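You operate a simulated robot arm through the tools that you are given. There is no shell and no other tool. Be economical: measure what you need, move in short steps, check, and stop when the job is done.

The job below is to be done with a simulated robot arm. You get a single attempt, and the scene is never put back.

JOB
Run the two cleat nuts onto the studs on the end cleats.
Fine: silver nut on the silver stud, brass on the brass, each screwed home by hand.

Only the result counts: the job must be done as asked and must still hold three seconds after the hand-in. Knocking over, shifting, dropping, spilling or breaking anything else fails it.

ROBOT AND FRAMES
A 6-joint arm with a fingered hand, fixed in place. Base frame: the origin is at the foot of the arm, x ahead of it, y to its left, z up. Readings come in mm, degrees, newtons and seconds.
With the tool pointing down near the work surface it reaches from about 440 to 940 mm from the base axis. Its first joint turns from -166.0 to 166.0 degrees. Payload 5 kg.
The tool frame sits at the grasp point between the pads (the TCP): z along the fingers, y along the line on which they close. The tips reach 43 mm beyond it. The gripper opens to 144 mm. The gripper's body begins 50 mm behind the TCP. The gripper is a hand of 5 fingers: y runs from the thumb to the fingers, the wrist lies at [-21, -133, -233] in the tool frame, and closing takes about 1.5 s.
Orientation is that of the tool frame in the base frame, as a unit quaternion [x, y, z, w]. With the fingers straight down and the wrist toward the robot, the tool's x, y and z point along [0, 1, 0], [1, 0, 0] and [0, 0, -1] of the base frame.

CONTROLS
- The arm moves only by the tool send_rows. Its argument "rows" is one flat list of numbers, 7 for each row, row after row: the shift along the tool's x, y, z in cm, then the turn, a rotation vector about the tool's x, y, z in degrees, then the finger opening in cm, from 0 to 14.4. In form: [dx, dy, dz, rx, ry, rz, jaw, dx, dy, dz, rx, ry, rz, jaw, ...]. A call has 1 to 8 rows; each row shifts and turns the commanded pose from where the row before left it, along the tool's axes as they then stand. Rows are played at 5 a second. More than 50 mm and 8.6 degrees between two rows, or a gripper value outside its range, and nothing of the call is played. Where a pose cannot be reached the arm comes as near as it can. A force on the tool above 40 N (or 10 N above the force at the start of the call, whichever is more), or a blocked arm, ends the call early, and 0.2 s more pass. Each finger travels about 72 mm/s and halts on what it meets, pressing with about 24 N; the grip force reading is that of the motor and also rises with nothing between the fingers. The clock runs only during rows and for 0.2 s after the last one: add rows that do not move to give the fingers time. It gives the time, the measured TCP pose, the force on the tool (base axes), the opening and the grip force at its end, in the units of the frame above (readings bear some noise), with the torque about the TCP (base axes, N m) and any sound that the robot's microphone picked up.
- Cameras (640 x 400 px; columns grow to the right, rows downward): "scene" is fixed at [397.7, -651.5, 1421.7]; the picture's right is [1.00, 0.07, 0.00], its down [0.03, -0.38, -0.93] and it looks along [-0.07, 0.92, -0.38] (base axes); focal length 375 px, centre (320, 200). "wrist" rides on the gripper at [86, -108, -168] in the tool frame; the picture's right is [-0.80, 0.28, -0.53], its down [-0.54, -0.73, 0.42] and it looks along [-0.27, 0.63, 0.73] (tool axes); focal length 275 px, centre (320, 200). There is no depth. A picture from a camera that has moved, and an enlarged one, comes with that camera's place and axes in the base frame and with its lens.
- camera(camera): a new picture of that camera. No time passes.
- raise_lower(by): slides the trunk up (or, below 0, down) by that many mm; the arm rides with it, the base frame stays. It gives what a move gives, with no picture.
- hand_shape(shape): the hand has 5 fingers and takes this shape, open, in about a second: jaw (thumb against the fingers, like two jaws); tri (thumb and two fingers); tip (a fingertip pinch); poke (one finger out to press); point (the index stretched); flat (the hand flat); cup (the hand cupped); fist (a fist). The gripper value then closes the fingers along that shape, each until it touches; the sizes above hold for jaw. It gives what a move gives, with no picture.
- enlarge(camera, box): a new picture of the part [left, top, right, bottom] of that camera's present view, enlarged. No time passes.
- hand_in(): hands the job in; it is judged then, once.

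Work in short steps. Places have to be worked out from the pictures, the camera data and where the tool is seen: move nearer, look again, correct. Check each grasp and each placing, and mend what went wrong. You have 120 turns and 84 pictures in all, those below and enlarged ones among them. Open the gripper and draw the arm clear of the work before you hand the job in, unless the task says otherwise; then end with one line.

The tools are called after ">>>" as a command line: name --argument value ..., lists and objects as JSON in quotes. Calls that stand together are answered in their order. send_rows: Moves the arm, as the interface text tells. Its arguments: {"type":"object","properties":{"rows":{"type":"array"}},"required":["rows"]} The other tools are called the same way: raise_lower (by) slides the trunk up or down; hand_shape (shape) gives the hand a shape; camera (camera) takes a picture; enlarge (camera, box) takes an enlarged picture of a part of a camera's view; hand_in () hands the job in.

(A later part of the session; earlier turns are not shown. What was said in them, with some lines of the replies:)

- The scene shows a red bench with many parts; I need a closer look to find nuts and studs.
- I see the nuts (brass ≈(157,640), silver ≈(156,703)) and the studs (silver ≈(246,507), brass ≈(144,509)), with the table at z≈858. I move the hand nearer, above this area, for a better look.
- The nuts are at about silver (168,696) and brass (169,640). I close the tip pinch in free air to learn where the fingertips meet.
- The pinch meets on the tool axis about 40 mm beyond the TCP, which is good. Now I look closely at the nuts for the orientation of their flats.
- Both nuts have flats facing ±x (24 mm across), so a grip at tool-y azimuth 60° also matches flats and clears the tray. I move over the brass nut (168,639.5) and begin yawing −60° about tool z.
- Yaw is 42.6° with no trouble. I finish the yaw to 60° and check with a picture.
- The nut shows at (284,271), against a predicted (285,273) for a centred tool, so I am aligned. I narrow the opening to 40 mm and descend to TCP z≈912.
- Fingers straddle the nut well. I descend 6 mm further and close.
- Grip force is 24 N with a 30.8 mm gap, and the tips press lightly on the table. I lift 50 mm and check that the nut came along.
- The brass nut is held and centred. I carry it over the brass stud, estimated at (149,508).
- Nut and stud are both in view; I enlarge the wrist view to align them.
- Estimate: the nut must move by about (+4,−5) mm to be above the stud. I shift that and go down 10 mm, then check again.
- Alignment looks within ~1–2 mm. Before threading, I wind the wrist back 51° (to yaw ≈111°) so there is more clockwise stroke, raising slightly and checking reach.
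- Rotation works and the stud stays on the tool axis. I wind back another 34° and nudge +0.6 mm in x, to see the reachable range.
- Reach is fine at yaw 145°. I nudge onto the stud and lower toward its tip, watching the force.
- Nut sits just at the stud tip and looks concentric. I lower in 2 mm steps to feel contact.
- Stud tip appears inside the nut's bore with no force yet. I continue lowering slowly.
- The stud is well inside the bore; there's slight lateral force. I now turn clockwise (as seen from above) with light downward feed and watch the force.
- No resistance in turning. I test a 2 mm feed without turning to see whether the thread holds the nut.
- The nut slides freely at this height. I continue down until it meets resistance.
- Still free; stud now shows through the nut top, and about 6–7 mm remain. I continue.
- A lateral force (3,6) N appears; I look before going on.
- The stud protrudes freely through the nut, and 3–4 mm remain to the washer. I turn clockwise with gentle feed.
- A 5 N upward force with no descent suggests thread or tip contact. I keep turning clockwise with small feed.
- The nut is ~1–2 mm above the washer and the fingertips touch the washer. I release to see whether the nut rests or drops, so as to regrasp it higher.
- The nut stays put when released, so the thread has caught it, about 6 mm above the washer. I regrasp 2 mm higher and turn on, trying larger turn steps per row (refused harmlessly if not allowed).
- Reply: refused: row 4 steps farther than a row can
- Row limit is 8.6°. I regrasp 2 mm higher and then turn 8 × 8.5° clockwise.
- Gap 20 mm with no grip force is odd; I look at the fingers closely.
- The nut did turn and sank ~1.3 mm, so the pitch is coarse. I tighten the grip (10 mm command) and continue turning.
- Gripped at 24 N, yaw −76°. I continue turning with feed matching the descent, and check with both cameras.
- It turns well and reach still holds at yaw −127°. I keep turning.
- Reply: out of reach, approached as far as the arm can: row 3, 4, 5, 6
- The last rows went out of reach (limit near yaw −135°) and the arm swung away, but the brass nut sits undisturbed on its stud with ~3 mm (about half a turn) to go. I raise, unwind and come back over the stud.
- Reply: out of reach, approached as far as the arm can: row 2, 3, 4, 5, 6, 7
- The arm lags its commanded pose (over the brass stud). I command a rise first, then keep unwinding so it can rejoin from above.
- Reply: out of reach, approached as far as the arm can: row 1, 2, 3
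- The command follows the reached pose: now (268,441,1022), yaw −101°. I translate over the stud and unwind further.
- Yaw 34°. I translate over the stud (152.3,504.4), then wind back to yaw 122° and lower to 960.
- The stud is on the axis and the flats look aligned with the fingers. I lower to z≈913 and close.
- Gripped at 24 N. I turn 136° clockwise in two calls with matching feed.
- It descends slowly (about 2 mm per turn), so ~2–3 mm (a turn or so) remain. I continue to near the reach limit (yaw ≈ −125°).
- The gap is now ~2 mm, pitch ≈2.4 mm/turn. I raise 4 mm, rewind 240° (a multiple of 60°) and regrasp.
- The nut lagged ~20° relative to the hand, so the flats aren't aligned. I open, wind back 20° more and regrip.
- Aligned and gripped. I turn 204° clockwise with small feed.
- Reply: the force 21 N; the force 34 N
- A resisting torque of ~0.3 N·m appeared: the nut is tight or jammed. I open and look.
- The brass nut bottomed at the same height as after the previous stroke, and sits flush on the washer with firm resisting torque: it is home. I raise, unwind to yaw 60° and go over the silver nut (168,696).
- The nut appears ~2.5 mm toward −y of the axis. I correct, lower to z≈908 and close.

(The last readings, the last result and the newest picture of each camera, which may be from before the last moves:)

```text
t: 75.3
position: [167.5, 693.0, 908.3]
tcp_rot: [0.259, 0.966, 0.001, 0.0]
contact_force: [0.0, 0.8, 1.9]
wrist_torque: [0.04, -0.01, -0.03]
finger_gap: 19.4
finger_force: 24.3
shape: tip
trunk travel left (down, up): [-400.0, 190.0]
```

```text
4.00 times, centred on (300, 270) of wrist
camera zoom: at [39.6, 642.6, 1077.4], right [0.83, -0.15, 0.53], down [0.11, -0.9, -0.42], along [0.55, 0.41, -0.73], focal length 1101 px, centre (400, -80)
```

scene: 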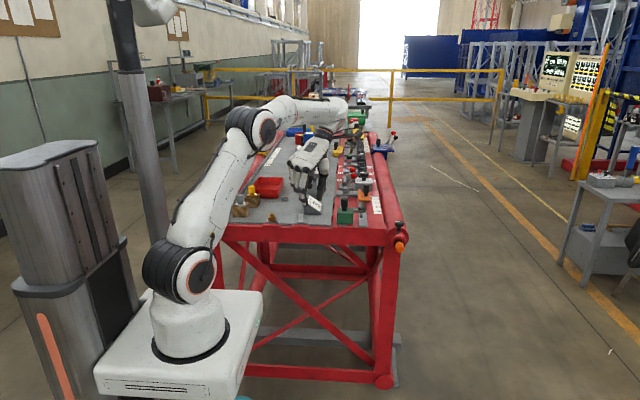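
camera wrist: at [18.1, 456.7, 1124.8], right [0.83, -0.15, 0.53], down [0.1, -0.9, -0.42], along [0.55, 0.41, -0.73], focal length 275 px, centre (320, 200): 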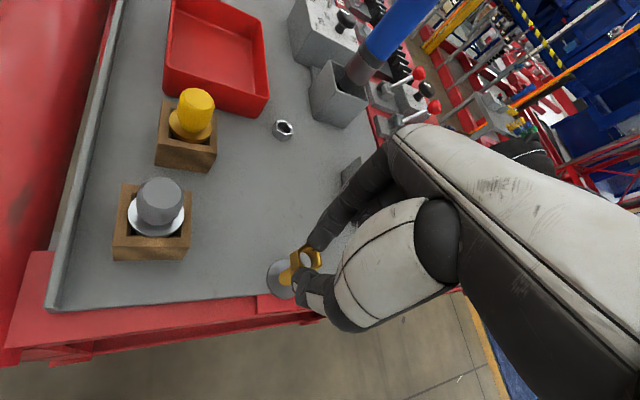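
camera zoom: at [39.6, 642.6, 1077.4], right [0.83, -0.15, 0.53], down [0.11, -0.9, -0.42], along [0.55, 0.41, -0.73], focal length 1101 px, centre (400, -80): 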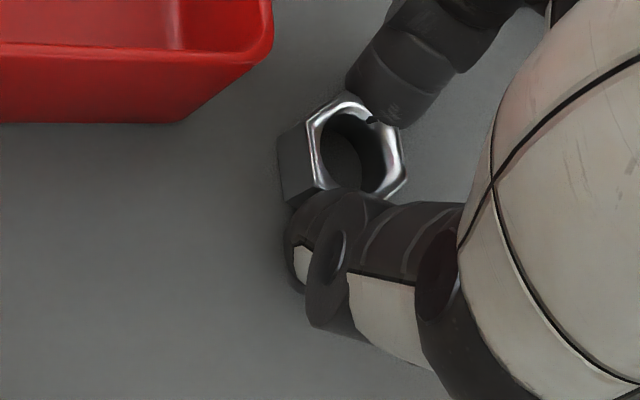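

The silver nut is gripped and centred. I lift 70 mm and carry it over the silver stud, estimated at (252.6,505.5), then wind back to yaw ≈144°.

>>> send_rows --rows '[0, 0, -3.5, 0, 0, 0, 1, 0, 0, -3.5, 0, 0, 0, 1, -3.35, -2.4, 0, 0, 0, 0, 1, -3.35, -2.4, 0, 0, 0, 0, 1, -3.35, -2.4, 0, 0, 0, 0, 1, -3.35, -2.4, 0, 0, 0, 0, 1, -3.35, -2.4, 0, 0, 0, 0, 1]'

>>> send_rows --rows '[0, 0, 0, 0, 0, -8.4, 1, 0, 0, 0, 0, 0, -8.4, 1, 0, 0, 0, 0, 0, -8.4, 1, 0, 0, 0, 0, 0, -8.4, 1, 0, 0, 0, 0, 0, -8.4, 1, 0, 0, 0, 0, 0, -8.4, 1, 0, 0, 0, 0, 0, -8.4, 1, 0, 0, 0, 0, 0, -8.4, 1]'

>>> send_rows --rows '[0, 0, 0, 0, 0, -8.4, 1, 0, 0, 0, 0, 0, -8.4, 1, 0, 0, 1.5, 0, 0, 0, 1, 0, 0, 1.5, 0, 0, 0, 1, 0, 0, 0, 0, 0, 0, 1]'

>>> enlarge --camera "wrist" --box '[240, 220, 360, 320]'

>>> enlarge --camera "scene" --box '[285, 195, 325, 228]'

```text
t: 76.9
position: [253.2, 505.9, 978.8]
tcp_rot: [0.259, 0.966, 0.001, 0.0]
contact_force: [-1.4, -0.9, -0.7]
wrist_torque: [-0.08, -0.03, 0.0]
finger_gap: 19.3
finger_force: 24.0
shape: tip
trunk travel left (down, up): [-400.0, 190.0]
```

```text
t: 78.7
position: [253.0, 506.3, 979.1]
tcp_rot: [-0.32, 0.947, 0.0, -0.001]
contact_force: [0.3, 0.1, 0.1]
wrist_torque: [0.01, -0.01, -0.01]
finger_gap: 19.2
finger_force: 24.1
shape: tip
trunk travel left (down, up): [-400.0, 190.0]
```

```text
t: 79.9
position: [253.6, 506.0, 946.8]
tcp_rot: [-0.453, 0.892, 0.0, 0.0]
contact_force: [0.9, 0.0, -0.5]
wrist_torque: [0.01, -0.01, 0.02]
finger_gap: 19.3
finger_force: 23.9
shape: tip
trunk travel left (down, up): [-400.0, 190.0]
```

```text
4.00 times, centred on (300, 270) of wrist
camera zoom: at [290.3, 372.2, 1116.6], right [0.24, 0.81, 0.53], down [0.91, 0.01, -0.42], along [-0.35, 0.58, -0.73], focal length 1101 px, centre (400, -80)
```

zoom: 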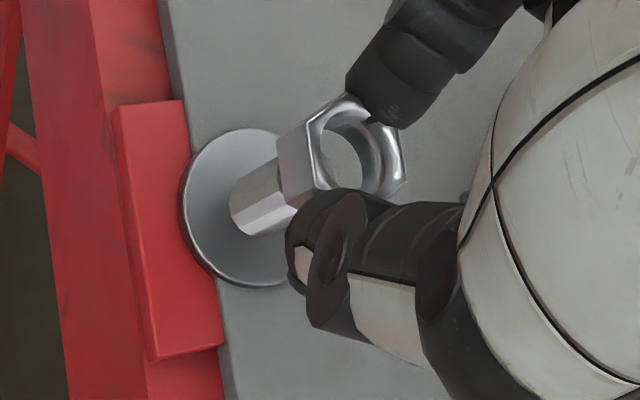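

```text
12.12 times, centred on (305, 212) of scene
camera zoom: at [397.7, -651.5, 1421.7], right [1.0, 0.07, 0.0], down [0.03, -0.38, -0.93], along [-0.07, 0.92, -0.38], focal length 4544 px, centre (502, 61)
```

zoom: 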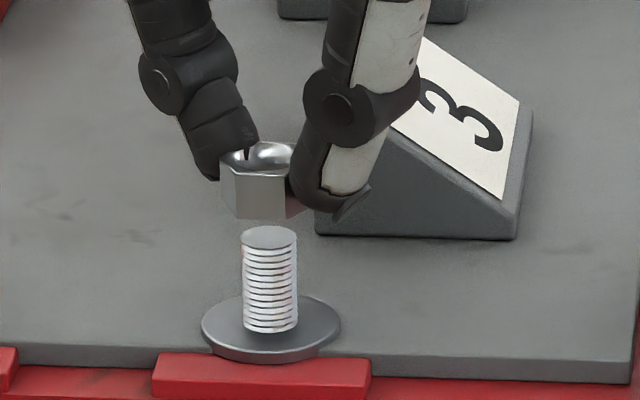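

The stud is offset by about (−0.7,−1.8) mm from the axis. I correct and lower over the stud slowly.

>>> send_rows --rows '[0.19, -0.05, 0, 0, 0, 0, 1, 0, 0, 0.5, 0, 0, 0, 1, 0, 0, 0.3, 0, 0, 0, 1, 0, 0, 0.2, 0, 0, 0, 1, 0, 0, 0.2, 0, 0, 0, 1, 0, 0, 0.2, 0, 0, 0, 1, 0, 0, 0, 0, 0, 0, 1]'

>>> enlarge --camera "wrist" --box '[270, 230, 350, 295]'

```text
t: 81.5
position: [251.7, 504.0, 934.7]
tcp_rot: [-0.453, 0.891, 0.0, 0.0]
contact_force: [0.7, -0.1, -0.6]
wrist_torque: [-0.03, 0.02, 0.02]
finger_gap: 19.2
finger_force: 23.9
shape: tip
trunk travel left (down, up): [-400.0, 190.0]
```

```text
6.15 times, centred on (310, 262) of wrist
camera zoom: at [289.7, 370.3, 1102.7], right [0.24, 0.81, 0.53], down [0.91, 0.01, -0.42], along [-0.35, 0.58, -0.73], focal length 1694 px, centre (382, -185)
```

zoom: 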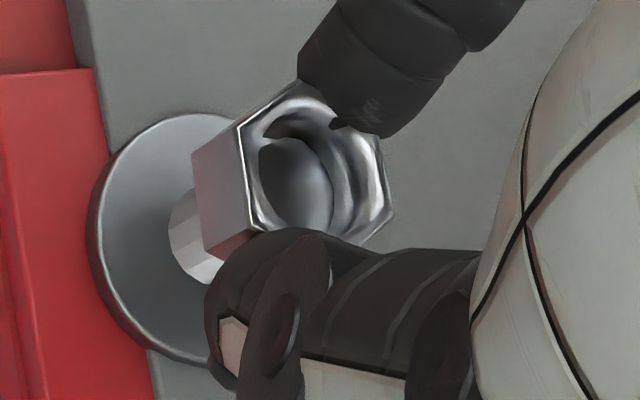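

The view matches the brass case at this stage. I continue lowering to about z 920, watching force.

>>> send_rows --rows '[0, 0, 0.2, 0, 0, 0, 1, 0, 0, 0.2, 0, 0, 0, 1, 0, 0, 0.2, 0, 0, 0, 1, 0, 0, 0, 0, 0, 0, 1]'

>>> send_rows --rows '[0, 0, 0.2, 0, 0, 0, 1, 0, 0, 0.2, 0, 0, 0, 1, 0, 0, 0.2, 0, 0, 0, 1, 0, 0, 0, 0, 0, 0, 1]'

>>> enlarge --camera "wrist" --box '[270, 230, 350, 295]'

```text
t: 82.5
position: [251.4, 504.8, 927.8]
tcp_rot: [-0.453, 0.891, 0.0, 0.0]
contact_force: [0.6, 2.5, 0.9]
wrist_torque: [0.06, 0.01, -0.02]
finger_gap: 19.3
finger_force: 24.0
shape: tip
trunk travel left (down, up): [-400.0, 190.0]
```

```text
t: 83.5
position: [252.0, 503.5, 923.3]
tcp_rot: [-0.453, 0.892, 0.0, 0.0]
contact_force: [0.2, 2.4, 0.4]
wrist_torque: [0.13, -0.03, -0.04]
finger_gap: 19.6
finger_force: 24.2
shape: tip
trunk travel left (down, up): [-400.0, 190.0]
```

```text
6.15 times, centred on (310, 262) of wrist
camera zoom: at [289.5, 370.2, 1091.1], right [0.24, 0.81, 0.53], down [0.91, 0.01, -0.42], along [-0.35, 0.59, -0.73], focal length 1694 px, centre (382, -185)
```

zoom: 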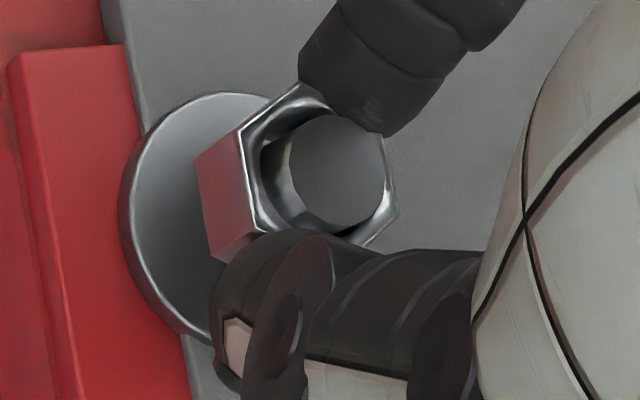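

The stud emerges level with the nut top. I nudge +0.4 mm y and lower another 7 mm.

>>> send_rows --rows '[-0.03, 0.03, 0.15, 0, 0, 0, 1, 0, 0, 0.15, 0, 0, 0, 1, 0, 0, 0.15, 0, 0, 0, 1, 0, 0, 0.15, 0, 0, 0, 1, 0, 0, 0.1, 0, 0, 0, 1, 0, 0, 0, 0, 0, 0, 1]'

```text
t: 84.9
position: [252.9, 505.6, 915.6]
tcp_rot: [-0.454, 0.891, 0.0, 0.001]
contact_force: [-1.2, 7.3, 0.5]
wrist_torque: [0.29, 0.11, -0.03]
finger_gap: 18.9
finger_force: 24.1
shape: tip
trunk travel left (down, up): [-400.0, 190.0]
```

Similar to where the brass thread caught. I turn 136° clockwise with feed.

>>> send_rows --rows '[0, 0, 0.015, 0, 0, 8.5, 1, 0, 0, 0.015, 0, 0, 8.5, 1, 0, 0, 0.01, 0, 0, 8.5, 1, 0, 0, 0.01, 0, 0, 8.5, 1, 0, 0, 0.01, 0, 0, 8.5, 1, 0, 0, 0.01, 0, 0, 8.5, 1, 0, 0, 0.01, 0, 0, 8.5, 1, 0, 0, 0.01, 0, 0, 8.5, 1]'

>>> send_rows --rows '[0, 0, 0.008, 0, 0, 8.5, 1, 0, 0, 0.008, 0, 0, 8.5, 1, 0, 0, 0.008, 0, 0, 8.5, 1, 0, 0, 0.008, 0, 0, 8.5, 1, 0, 0, 0.008, 0, 0, 8.5, 1, 0, 0, 0.008, 0, 0, 8.5, 1, 0, 0, 0.008, 0, 0, 8.5, 1, 0, 0, 0.008, 0, 0, 8.5, 1]'

>>> enlarge --camera "scene" --box '[288, 205, 318, 228]'

```text
t: 86.7
position: [252.7, 503.3, 914.5]
tcp_rot: [0.123, 0.992, 0.0, 0.0]
contact_force: [-2.7, -2.3, 3.9]
wrist_torque: [-0.06, 0.1, 0.01]
finger_gap: 19.1
finger_force: 24.2
shape: tip
trunk travel left (down, up): [-400.0, 190.0]
```

```text
t: 88.5
position: [251.2, 504.9, 914.2]
tcp_rot: [0.657, 0.754, 0.0, 0.0]
contact_force: [-5.9, -3.9, 1.4]
wrist_torque: [-0.12, 0.21, 0.03]
finger_gap: 19.2
finger_force: 23.7
shape: tip
trunk travel left (down, up): [-400.0, 190.0]
```

```text
16.00 times, centred on (303, 216) of scene
camera zoom: at [397.7, -651.5, 1421.7], right [1.0, 0.07, 0.0], down [0.03, -0.38, -0.93], along [-0.07, 0.92, -0.38], focal length 5998 px, centre (592, -64)
```

zoom: 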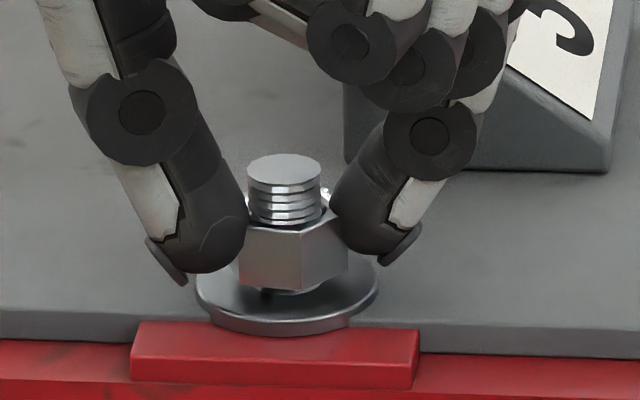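

Threading well: ~2 mm above home. I turn another 102°, keeping short of the reach limit.

>>> send_rows --rows '[0, 0, 0.008, 0, 0, 8.5, 1, 0, 0, 0.008, 0, 0, 8.5, 1, 0, 0, 0.008, 0, 0, 8.5, 1, 0, 0, 0.008, 0, 0, 8.5, 1, 0, 0, 0.008, 0, 0, 8.5, 1, 0, 0, 0.008, 0, 0, 8.5, 1]'

>>> send_rows --rows '[0, 0, 0.008, 0, 0, 8.5, 1, 0, 0, 0.008, 0, 0, 8.5, 1, 0, 0, 0.008, 0, 0, 8.5, 1, 0, 0, 0.008, 0, 0, 8.5, 1, 0, 0, 0.008, 0, 0, 8.5, 1, 0, 0, 0.008, 0, 0, 8.5, 1]'

```text
t: 89.9
position: [251.4, 504.1, 914.0]
tcp_rot: [0.918, 0.397, 0.001, 0.0]
contact_force: [-8.3, -2.9, 1.2]
wrist_torque: [-0.1, 0.21, 0.02]
finger_gap: 18.9
finger_force: 24.0
shape: tip
trunk travel left (down, up): [-400.0, 190.0]
```

```text
t: 91.3
position: [251.4, 503.8, 913.8]
tcp_rot: [0.999, -0.037, 0.0, 0.0]
contact_force: [-9.5, -4.0, 0.0]
wrist_torque: [-0.2, 0.25, 0.01]
finger_gap: 19.3
finger_force: 23.7
shape: tip
trunk travel left (down, up): [-400.0, 190.0]
```

No stall torque yet. I open, raise 4 mm, rewind 240° and regrip the same flats.

>>> send_rows --rows '[0, 0, 0, 0, 0, 0, 3, 0, 0, 0, 0, 0, 0, 4.4, 0, 0, -0.4, 0, 0, -8.57, 4.6, 0, 0, 0, 0, 0, -8.57, 4.6, 0, 0, 0, 0, 0, -8.57, 4.6, 0, 0, 0, 0, 0, -8.57, 4.6]'

>>> send_rows --rows '[0, 0, 0, 0, 0, -8.57, 4.6, 0, 0, 0, 0, 0, -8.57, 4.6, 0, 0, 0, 0, 0, -8.57, 4.6, 0, 0, 0, 0, 0, -8.57, 4.6, 0, 0, 0, 0, 0, -8.57, 4.6, 0, 0, 0, 0, 0, -8.57, 4.6, 0, 0, 0, 0, 0, -8.57, 4.6, 0, 0, 0, 0, 0, -8.57, 4.6]'

>>> send_rows --rows '[0, 0, 0, 0, 0, -8.57, 4.6, 0, 0, 0, 0, 0, -8.57, 4.6, 0, 0, 0, 0, 0, -8.57, 4.6, 0, 0, 0, 0, 0, -8.57, 4.6, 0, 0, 0, 0, 0, -8.57, 4.6, 0, 0, 0, 0, 0, -8.57, 4.6, 0, 0, 0, 0, 0, -8.57, 4.6, 0, 0, 0, 0, 0, -8.57, 4.6]'

>>> send_rows --rows '[0, 0, 0, 0, 0, -8.57, 4.6, 0, 0, 0, 0, 0, -8.57, 4.6, 0, 0, 0, 0, 0, -8.57, 4.6, 0, 0, 0, 0, 0, -8.57, 4.6, 0, 0, 0, 0, 0, -8.57, 4.6, 0, 0, 0, 0, 0, -8.57, 4.6, 0, 0, 0, 0, 0, -8.57, 4.6, 0.02, 0.03, 0.35, 0, 0, -8.57, 4.4]'

>>> send_rows --rows '[0, 0, 0, 0, 0, 0, 3, 0, 0, 0, 0, 0, 0, 2, 0, 0, 0, 0, 0, 0, 1, 0, 0, 0, 0, 0, 0, 1]'

>>> enlarge --camera "wrist" --box '[270, 230, 350, 295]'

```text
t: 92.7
position: [252.0, 504.8, 916.0]
tcp_rot: [0.965, 0.262, 0.0, 0.0]
contact_force: [0.3, 0.1, 0.0]
wrist_torque: [-0.03, -0.02, 0.02]
finger_gap: 45.7
finger_force: 0.0
shape: tip
trunk travel left (down, up): [-400.0, 190.0]
```

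```text
t: 94.5
position: [252.9, 504.2, 916.7]
tcp_rot: [0.65, 0.76, 0.0, 0.0]
contact_force: [-0.6, 0.1, 0.2]
wrist_torque: [-0.02, 0.01, 0.0]
finger_gap: 45.4
finger_force: 0.0
shape: tip
trunk travel left (down, up): [-400.0, 190.0]
```

```text
t: 96.3
position: [252.7, 504.3, 916.9]
tcp_rot: [0.11, 0.994, 0.0, 0.0]
contact_force: [-0.5, 1.0, 0.4]
wrist_torque: [0.01, -0.07, -0.02]
finger_gap: 45.5
finger_force: 0.1
shape: tip
trunk travel left (down, up): [-400.0, 190.0]
```

```text
t: 98.1
position: [251.3, 504.2, 911.5]
tcp_rot: [-0.469, 0.883, 0.001, 0.0]
contact_force: [-0.2, -0.5, 1.2]
wrist_torque: [0.01, 0.01, 0.0]
finger_gap: 44.6
finger_force: 0.0
shape: tip
trunk travel left (down, up): [-400.0, 190.0]
```

```text
t: 99.1
position: [251.6, 505.2, 913.1]
tcp_rot: [-0.469, 0.883, 0.0, 0.0]
contact_force: [-0.5, 2.0, 0.2]
wrist_torque: [0.09, 0.07, 0.02]
finger_gap: 19.0
finger_force: 23.7
shape: tip
trunk travel left (down, up): [-400.0, 190.0]
```

```text
6.15 times, centred on (310, 262) of wrist
camera zoom: at [293.7, 372.3, 1081.9], right [0.21, 0.82, 0.53], down [0.91, 0.04, -0.42], along [-0.37, 0.57, -0.73], focal length 1694 px, centre (382, -185)
```

zoom: 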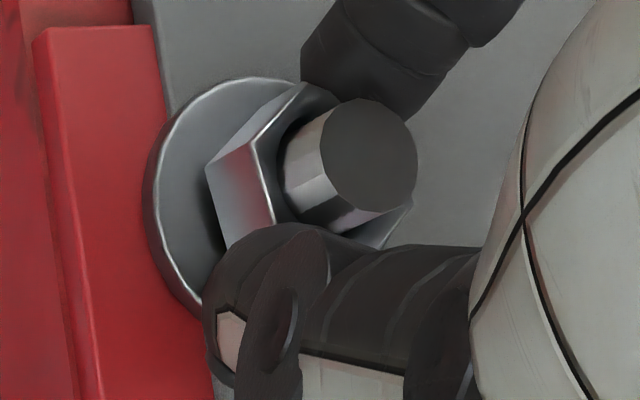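

Aligned and gripped again. I turn in calls of 68° and watch for a stall torque that means it is home.

>>> send_rows --rows '[0, 0, 0.008, 0, 0, 8.5, 1, 0, 0, 0.008, 0, 0, 8.5, 1, 0, 0, 0.008, 0, 0, 8.5, 1, 0, 0, 0.008, 0, 0, 8.5, 1, 0, 0, 0.008, 0, 0, 8.5, 1, 0, 0, 0.008, 0, 0, 8.5, 1, 0, 0, 0.008, 0, 0, 8.5, 1, 0, 0, 0.008, 0, 0, 8.5, 1]'

>>> send_rows --rows '[0, 0, 0.008, 0, 0, 8.5, 1, 0, 0, 0.008, 0, 0, 8.5, 1, 0, 0, 0.008, 0, 0, 8.5, 1, 0, 0, 0.008, 0, 0, 8.5, 1, 0, 0, 0.008, 0, 0, 8.5, 1, 0, 0, 0.008, 0, 0, 8.5, 1, 0, 0, 0.008, 0, 0, 8.5, 1, 0, 0, 0.008, 0, 0, 8.5, 1]'

```text
t: 100.9
position: [252.1, 504.8, 912.2]
tcp_rot: [0.106, 0.994, 0.0, 0.001]
contact_force: [-2.2, -4.6, 0.1]
wrist_torque: [-0.15, 0.15, 0.03]
finger_gap: 18.8
finger_force: 24.1
shape: tip
trunk travel left (down, up): [-400.0, 190.0]
```

```text
t: 102.7
position: [252.6, 504.2, 911.4]
tcp_rot: [0.645, 0.764, 0.001, -0.001]
contact_force: [-9.1, -3.6, 1.0]
wrist_torque: [-0.12, 0.34, 0.04]
finger_gap: 19.4
finger_force: 23.4
shape: tip
trunk travel left (down, up): [-400.0, 190.0]
```

>>> send_rows --rows '[0, 0, 0.008, 0, 0, 8.5, 1, 0, 0, 0.008, 0, 0, 8.5, 1, 0, 0, 0.008, 0, 0, 8.5, 1, 0, 0, 0.008, 0, 0, 8.5, 1, 0, 0, 0.008, 0, 0, 8.5, 1, 0, 0, 0.008, 0, 0, 8.5, 1]'

>>> send_rows --rows '[0, 0, 0.008, 0, 0, 8.5, 1, 0, 0, 0.008, 0, 0, 8.5, 1, 0, 0, 0.008, 0, 0, 8.5, 1, 0, 0, 0.008, 0, 0, 8.5, 1, 0, 0, 0.008, 0, 0, 8.5, 1, 0, 0, 0.008, 0, 0, 8.5, 1]'

>>> enlarge --camera "wrist" --box '[270, 230, 350, 295]'

```text
t: 104.1
position: [251.2, 505.2, 911.5]
tcp_rot: [0.91, 0.414, 0.0, 0.0]
contact_force: [-8.8, -0.2, -0.6]
wrist_torque: [0.02, 0.31, 0.02]
finger_gap: 19.2
finger_force: 24.1
shape: tip
trunk travel left (down, up): [-400.0, 190.0]
```

```text
t: 105.5
position: [252.7, 503.8, 911.1]
tcp_rot: [1.0, -0.018, 0.001, 0.0]
contact_force: [-2.2, 1.5, 0.3]
wrist_torque: [-0.01, 0.07, 0.15]
finger_gap: 18.7
finger_force: 24.5
shape: tip
trunk travel left (down, up): [-400.0, 190.0]
```

```text
6.15 times, centred on (310, 262) of wrist
camera zoom: at [342.9, 609.1, 1079.5], right [-0.81, -0.25, 0.53], down [-0.51, 0.75, -0.42], along [-0.29, -0.62, -0.73], focal length 1694 px, centre (382, -185)
```

zoom: 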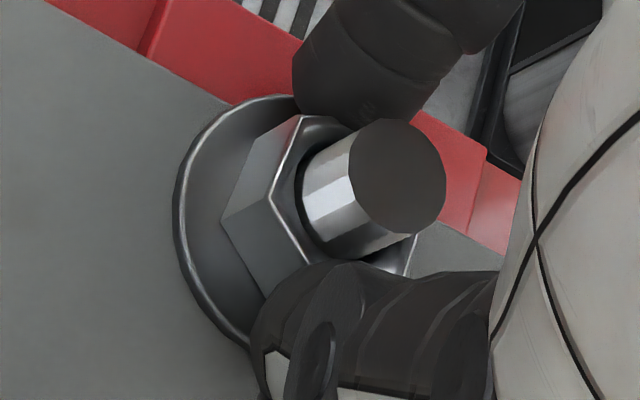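

Torque is rising (0.15 N·m) and the nut starts to lag: nearly home. I turn 17° more and check.

>>> send_rows --rows '[0, 0, 0, 0, 0, 8.5, 1, 0, 0, 0, 0, 0, 8.5, 1]'

>>> send_rows --rows '[0, 0, 0, 0, 0, 0, 3, 0, 0, 0, 0, 0, 0, 4.4, 0, 0, -0.4, 0, 0, 0, 4.6, 0, 0, 0, 0, 0, 0, 4.6]'

>>> enlarge --camera "scene" --box '[265, 205, 325, 230]'

```text
t: 106.1
position: [253.0, 503.9, 910.2]
tcp_rot: [0.986, -0.168, 0.003, 0.001]
contact_force: [6.5, -8.5, -0.8]
wrist_torque: [-0.38, -0.29, 0.39]
finger_gap: 18.1
finger_force: 24.3
shape: tip
trunk travel left (down, up): [-400.0, 190.0]
```

```text
t: 107.1
position: [251.1, 505.0, 913.7]
tcp_rot: [0.986, -0.166, 0.0, 0.0]
contact_force: [-1.5, 0.5, 0.2]
wrist_torque: [0.0, -0.02, -0.02]
finger_gap: 45.7
finger_force: 0.0
shape: tip
trunk travel left (down, up): [-400.0, 190.0]
```

```text
10.67 times, centred on (295, 218) of scene
camera zoom: at [397.7, -651.5, 1421.7], right [1.0, 0.07, 0.0], down [0.03, -0.38, -0.93], along [-0.07, 0.92, -0.38], focal length 3999 px, centre (587, 13)
```

zoom: 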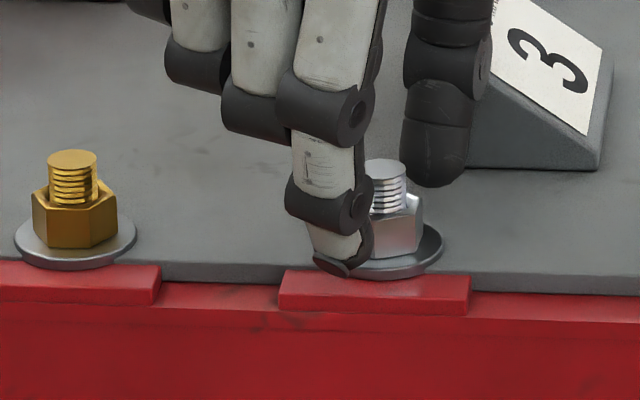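

Stall torque reached 0.39 N·m and both nuts sit equally low on their washers: both home. I withdraw straight up, unwind a bit and retreat.

>>> send_rows --rows '[0, 0, -2, 0, 0, 0, 5, 0, 0, -4, 0, 0, 0, 5, 0, 0, -3, 0, 0, -8.5, 5, 0, 0, 0, 0, 0, -8.5, 5, 0, 0, 0, 0, 0, -8.5, 5, 0, 0, 0, 0, 0, -8.5, 5, 0, 0, 0, 0, 0, -8.5, 5, 0, 0, 0, 0, 0, -8.5, 5]'

>>> send_rows --rows '[0, 0, -4, 0, 0, -8.5, 8, 0, 0, -4, 0, 0, -8.5, 10, 0, 0, -2, 0, 0, -8.5, 12, 0, 0, 0, 0, 0, -8.5, 12, 0, 0, 0, 0, 0, -8.5, 12, 0, 0, 0, 0, 0, -8.5, 12]'

>>> enlarge --camera "scene" --box '[265, 200, 325, 232]'

>>> camera --camera "scene"

```text
t: 108.9
position: [249.7, 492.4, 993.2]
tcp_rot: [0.961, 0.275, -0.001, 0.0]
contact_force: [0.2, 0.6, -0.7]
wrist_torque: [0.0, 0.02, 0.03]
finger_gap: 49.5
finger_force: 0.1
shape: tip
out of reach, approached as far as the arm can: row 3
trunk travel left (down, up): [-400.0, 190.0]
```

```text
t: 110.3
position: [249.7, 491.6, 1092.6]
tcp_rot: [0.749, 0.662, 0.0, 0.0]
contact_force: [0.3, 0.2, 0.2]
wrist_torque: [-0.01, 0.0, -0.02]
finger_gap: 119.9
finger_force: 0.1
shape: tip
trunk travel left (down, up): [-400.0, 190.0]
```

```text
10.67 times, centred on (295, 216) of scene
camera zoom: at [397.7, -651.5, 1421.7], right [1.0, 0.07, 0.0], down [0.03, -0.38, -0.93], along [-0.07, 0.92, -0.38], focal length 3999 px, centre (587, 29)
```

zoom: 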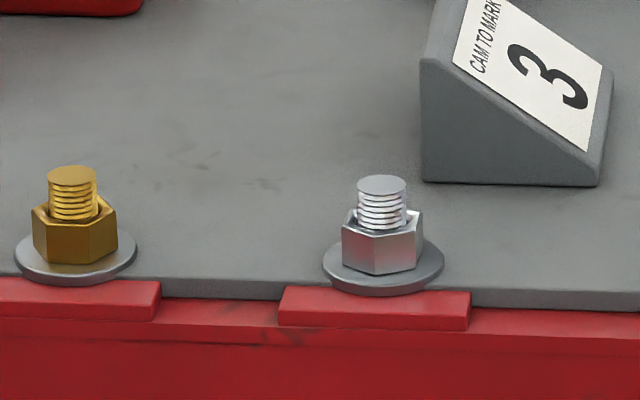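

```text
5 pictures are left
```

scene: 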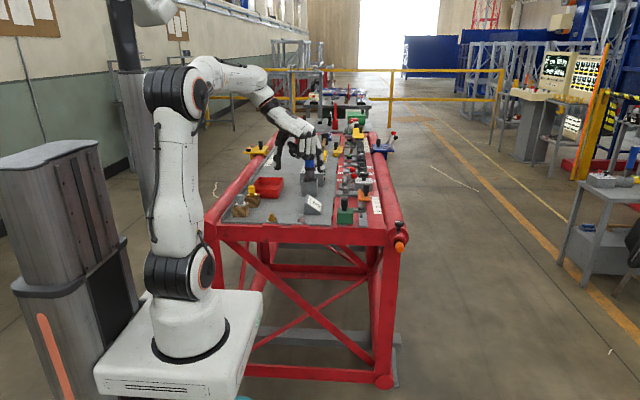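

Both nuts match in height. I take one strong enlargement to confirm there is no gap beneath them.

>>> enlarge --camera "scene" --box '[264, 211, 280, 228]'

>>> enlarge --camera "scene" --box '[293, 212, 309, 229]'

```text
16.00 times, centred on (272, 220) of scene
camera zoom: at [397.7, -651.5, 1421.7], right [1.0, 0.07, 0.0], down [0.03, -0.38, -0.93], along [-0.07, 0.92, -0.38], focal length 5998 px, centre (1088, -112)
```

zoom: 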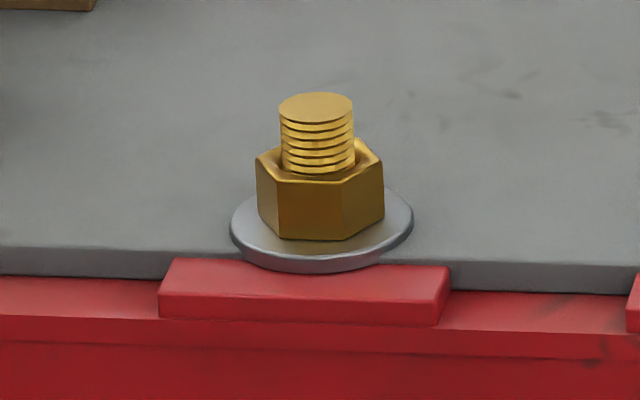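

```text
16.00 times, centred on (301, 220) of scene
camera zoom: at [397.7, -651.5, 1421.7], right [1.0, 0.07, 0.0], down [0.03, -0.38, -0.93], along [-0.07, 0.92, -0.38], focal length 5998 px, centre (624, -128)
```

zoom: 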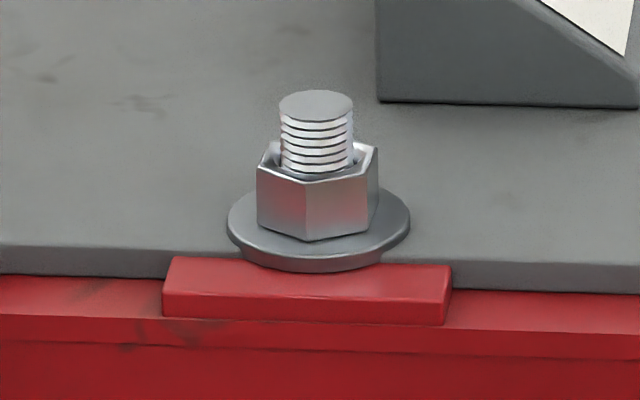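

Both nuts sit flush on their washers with no stud showing beneath, the surroundings are undisturbed and the hand is open and clear. I hand in.

>>> hand_in

```text
The job is handed in.
```

The silver nut is on the silver stud and the brass nut on the brass stud. I turned each one until it stalled against its washer, at about 0.3–0.4 N·m. From the pictures the nuts look flush, though I could only judge the last millimetre by eye and by that stall. Partway through the brass nut the arm overran its reach and swung clear of the stud; the pictures show nothing disturbed.
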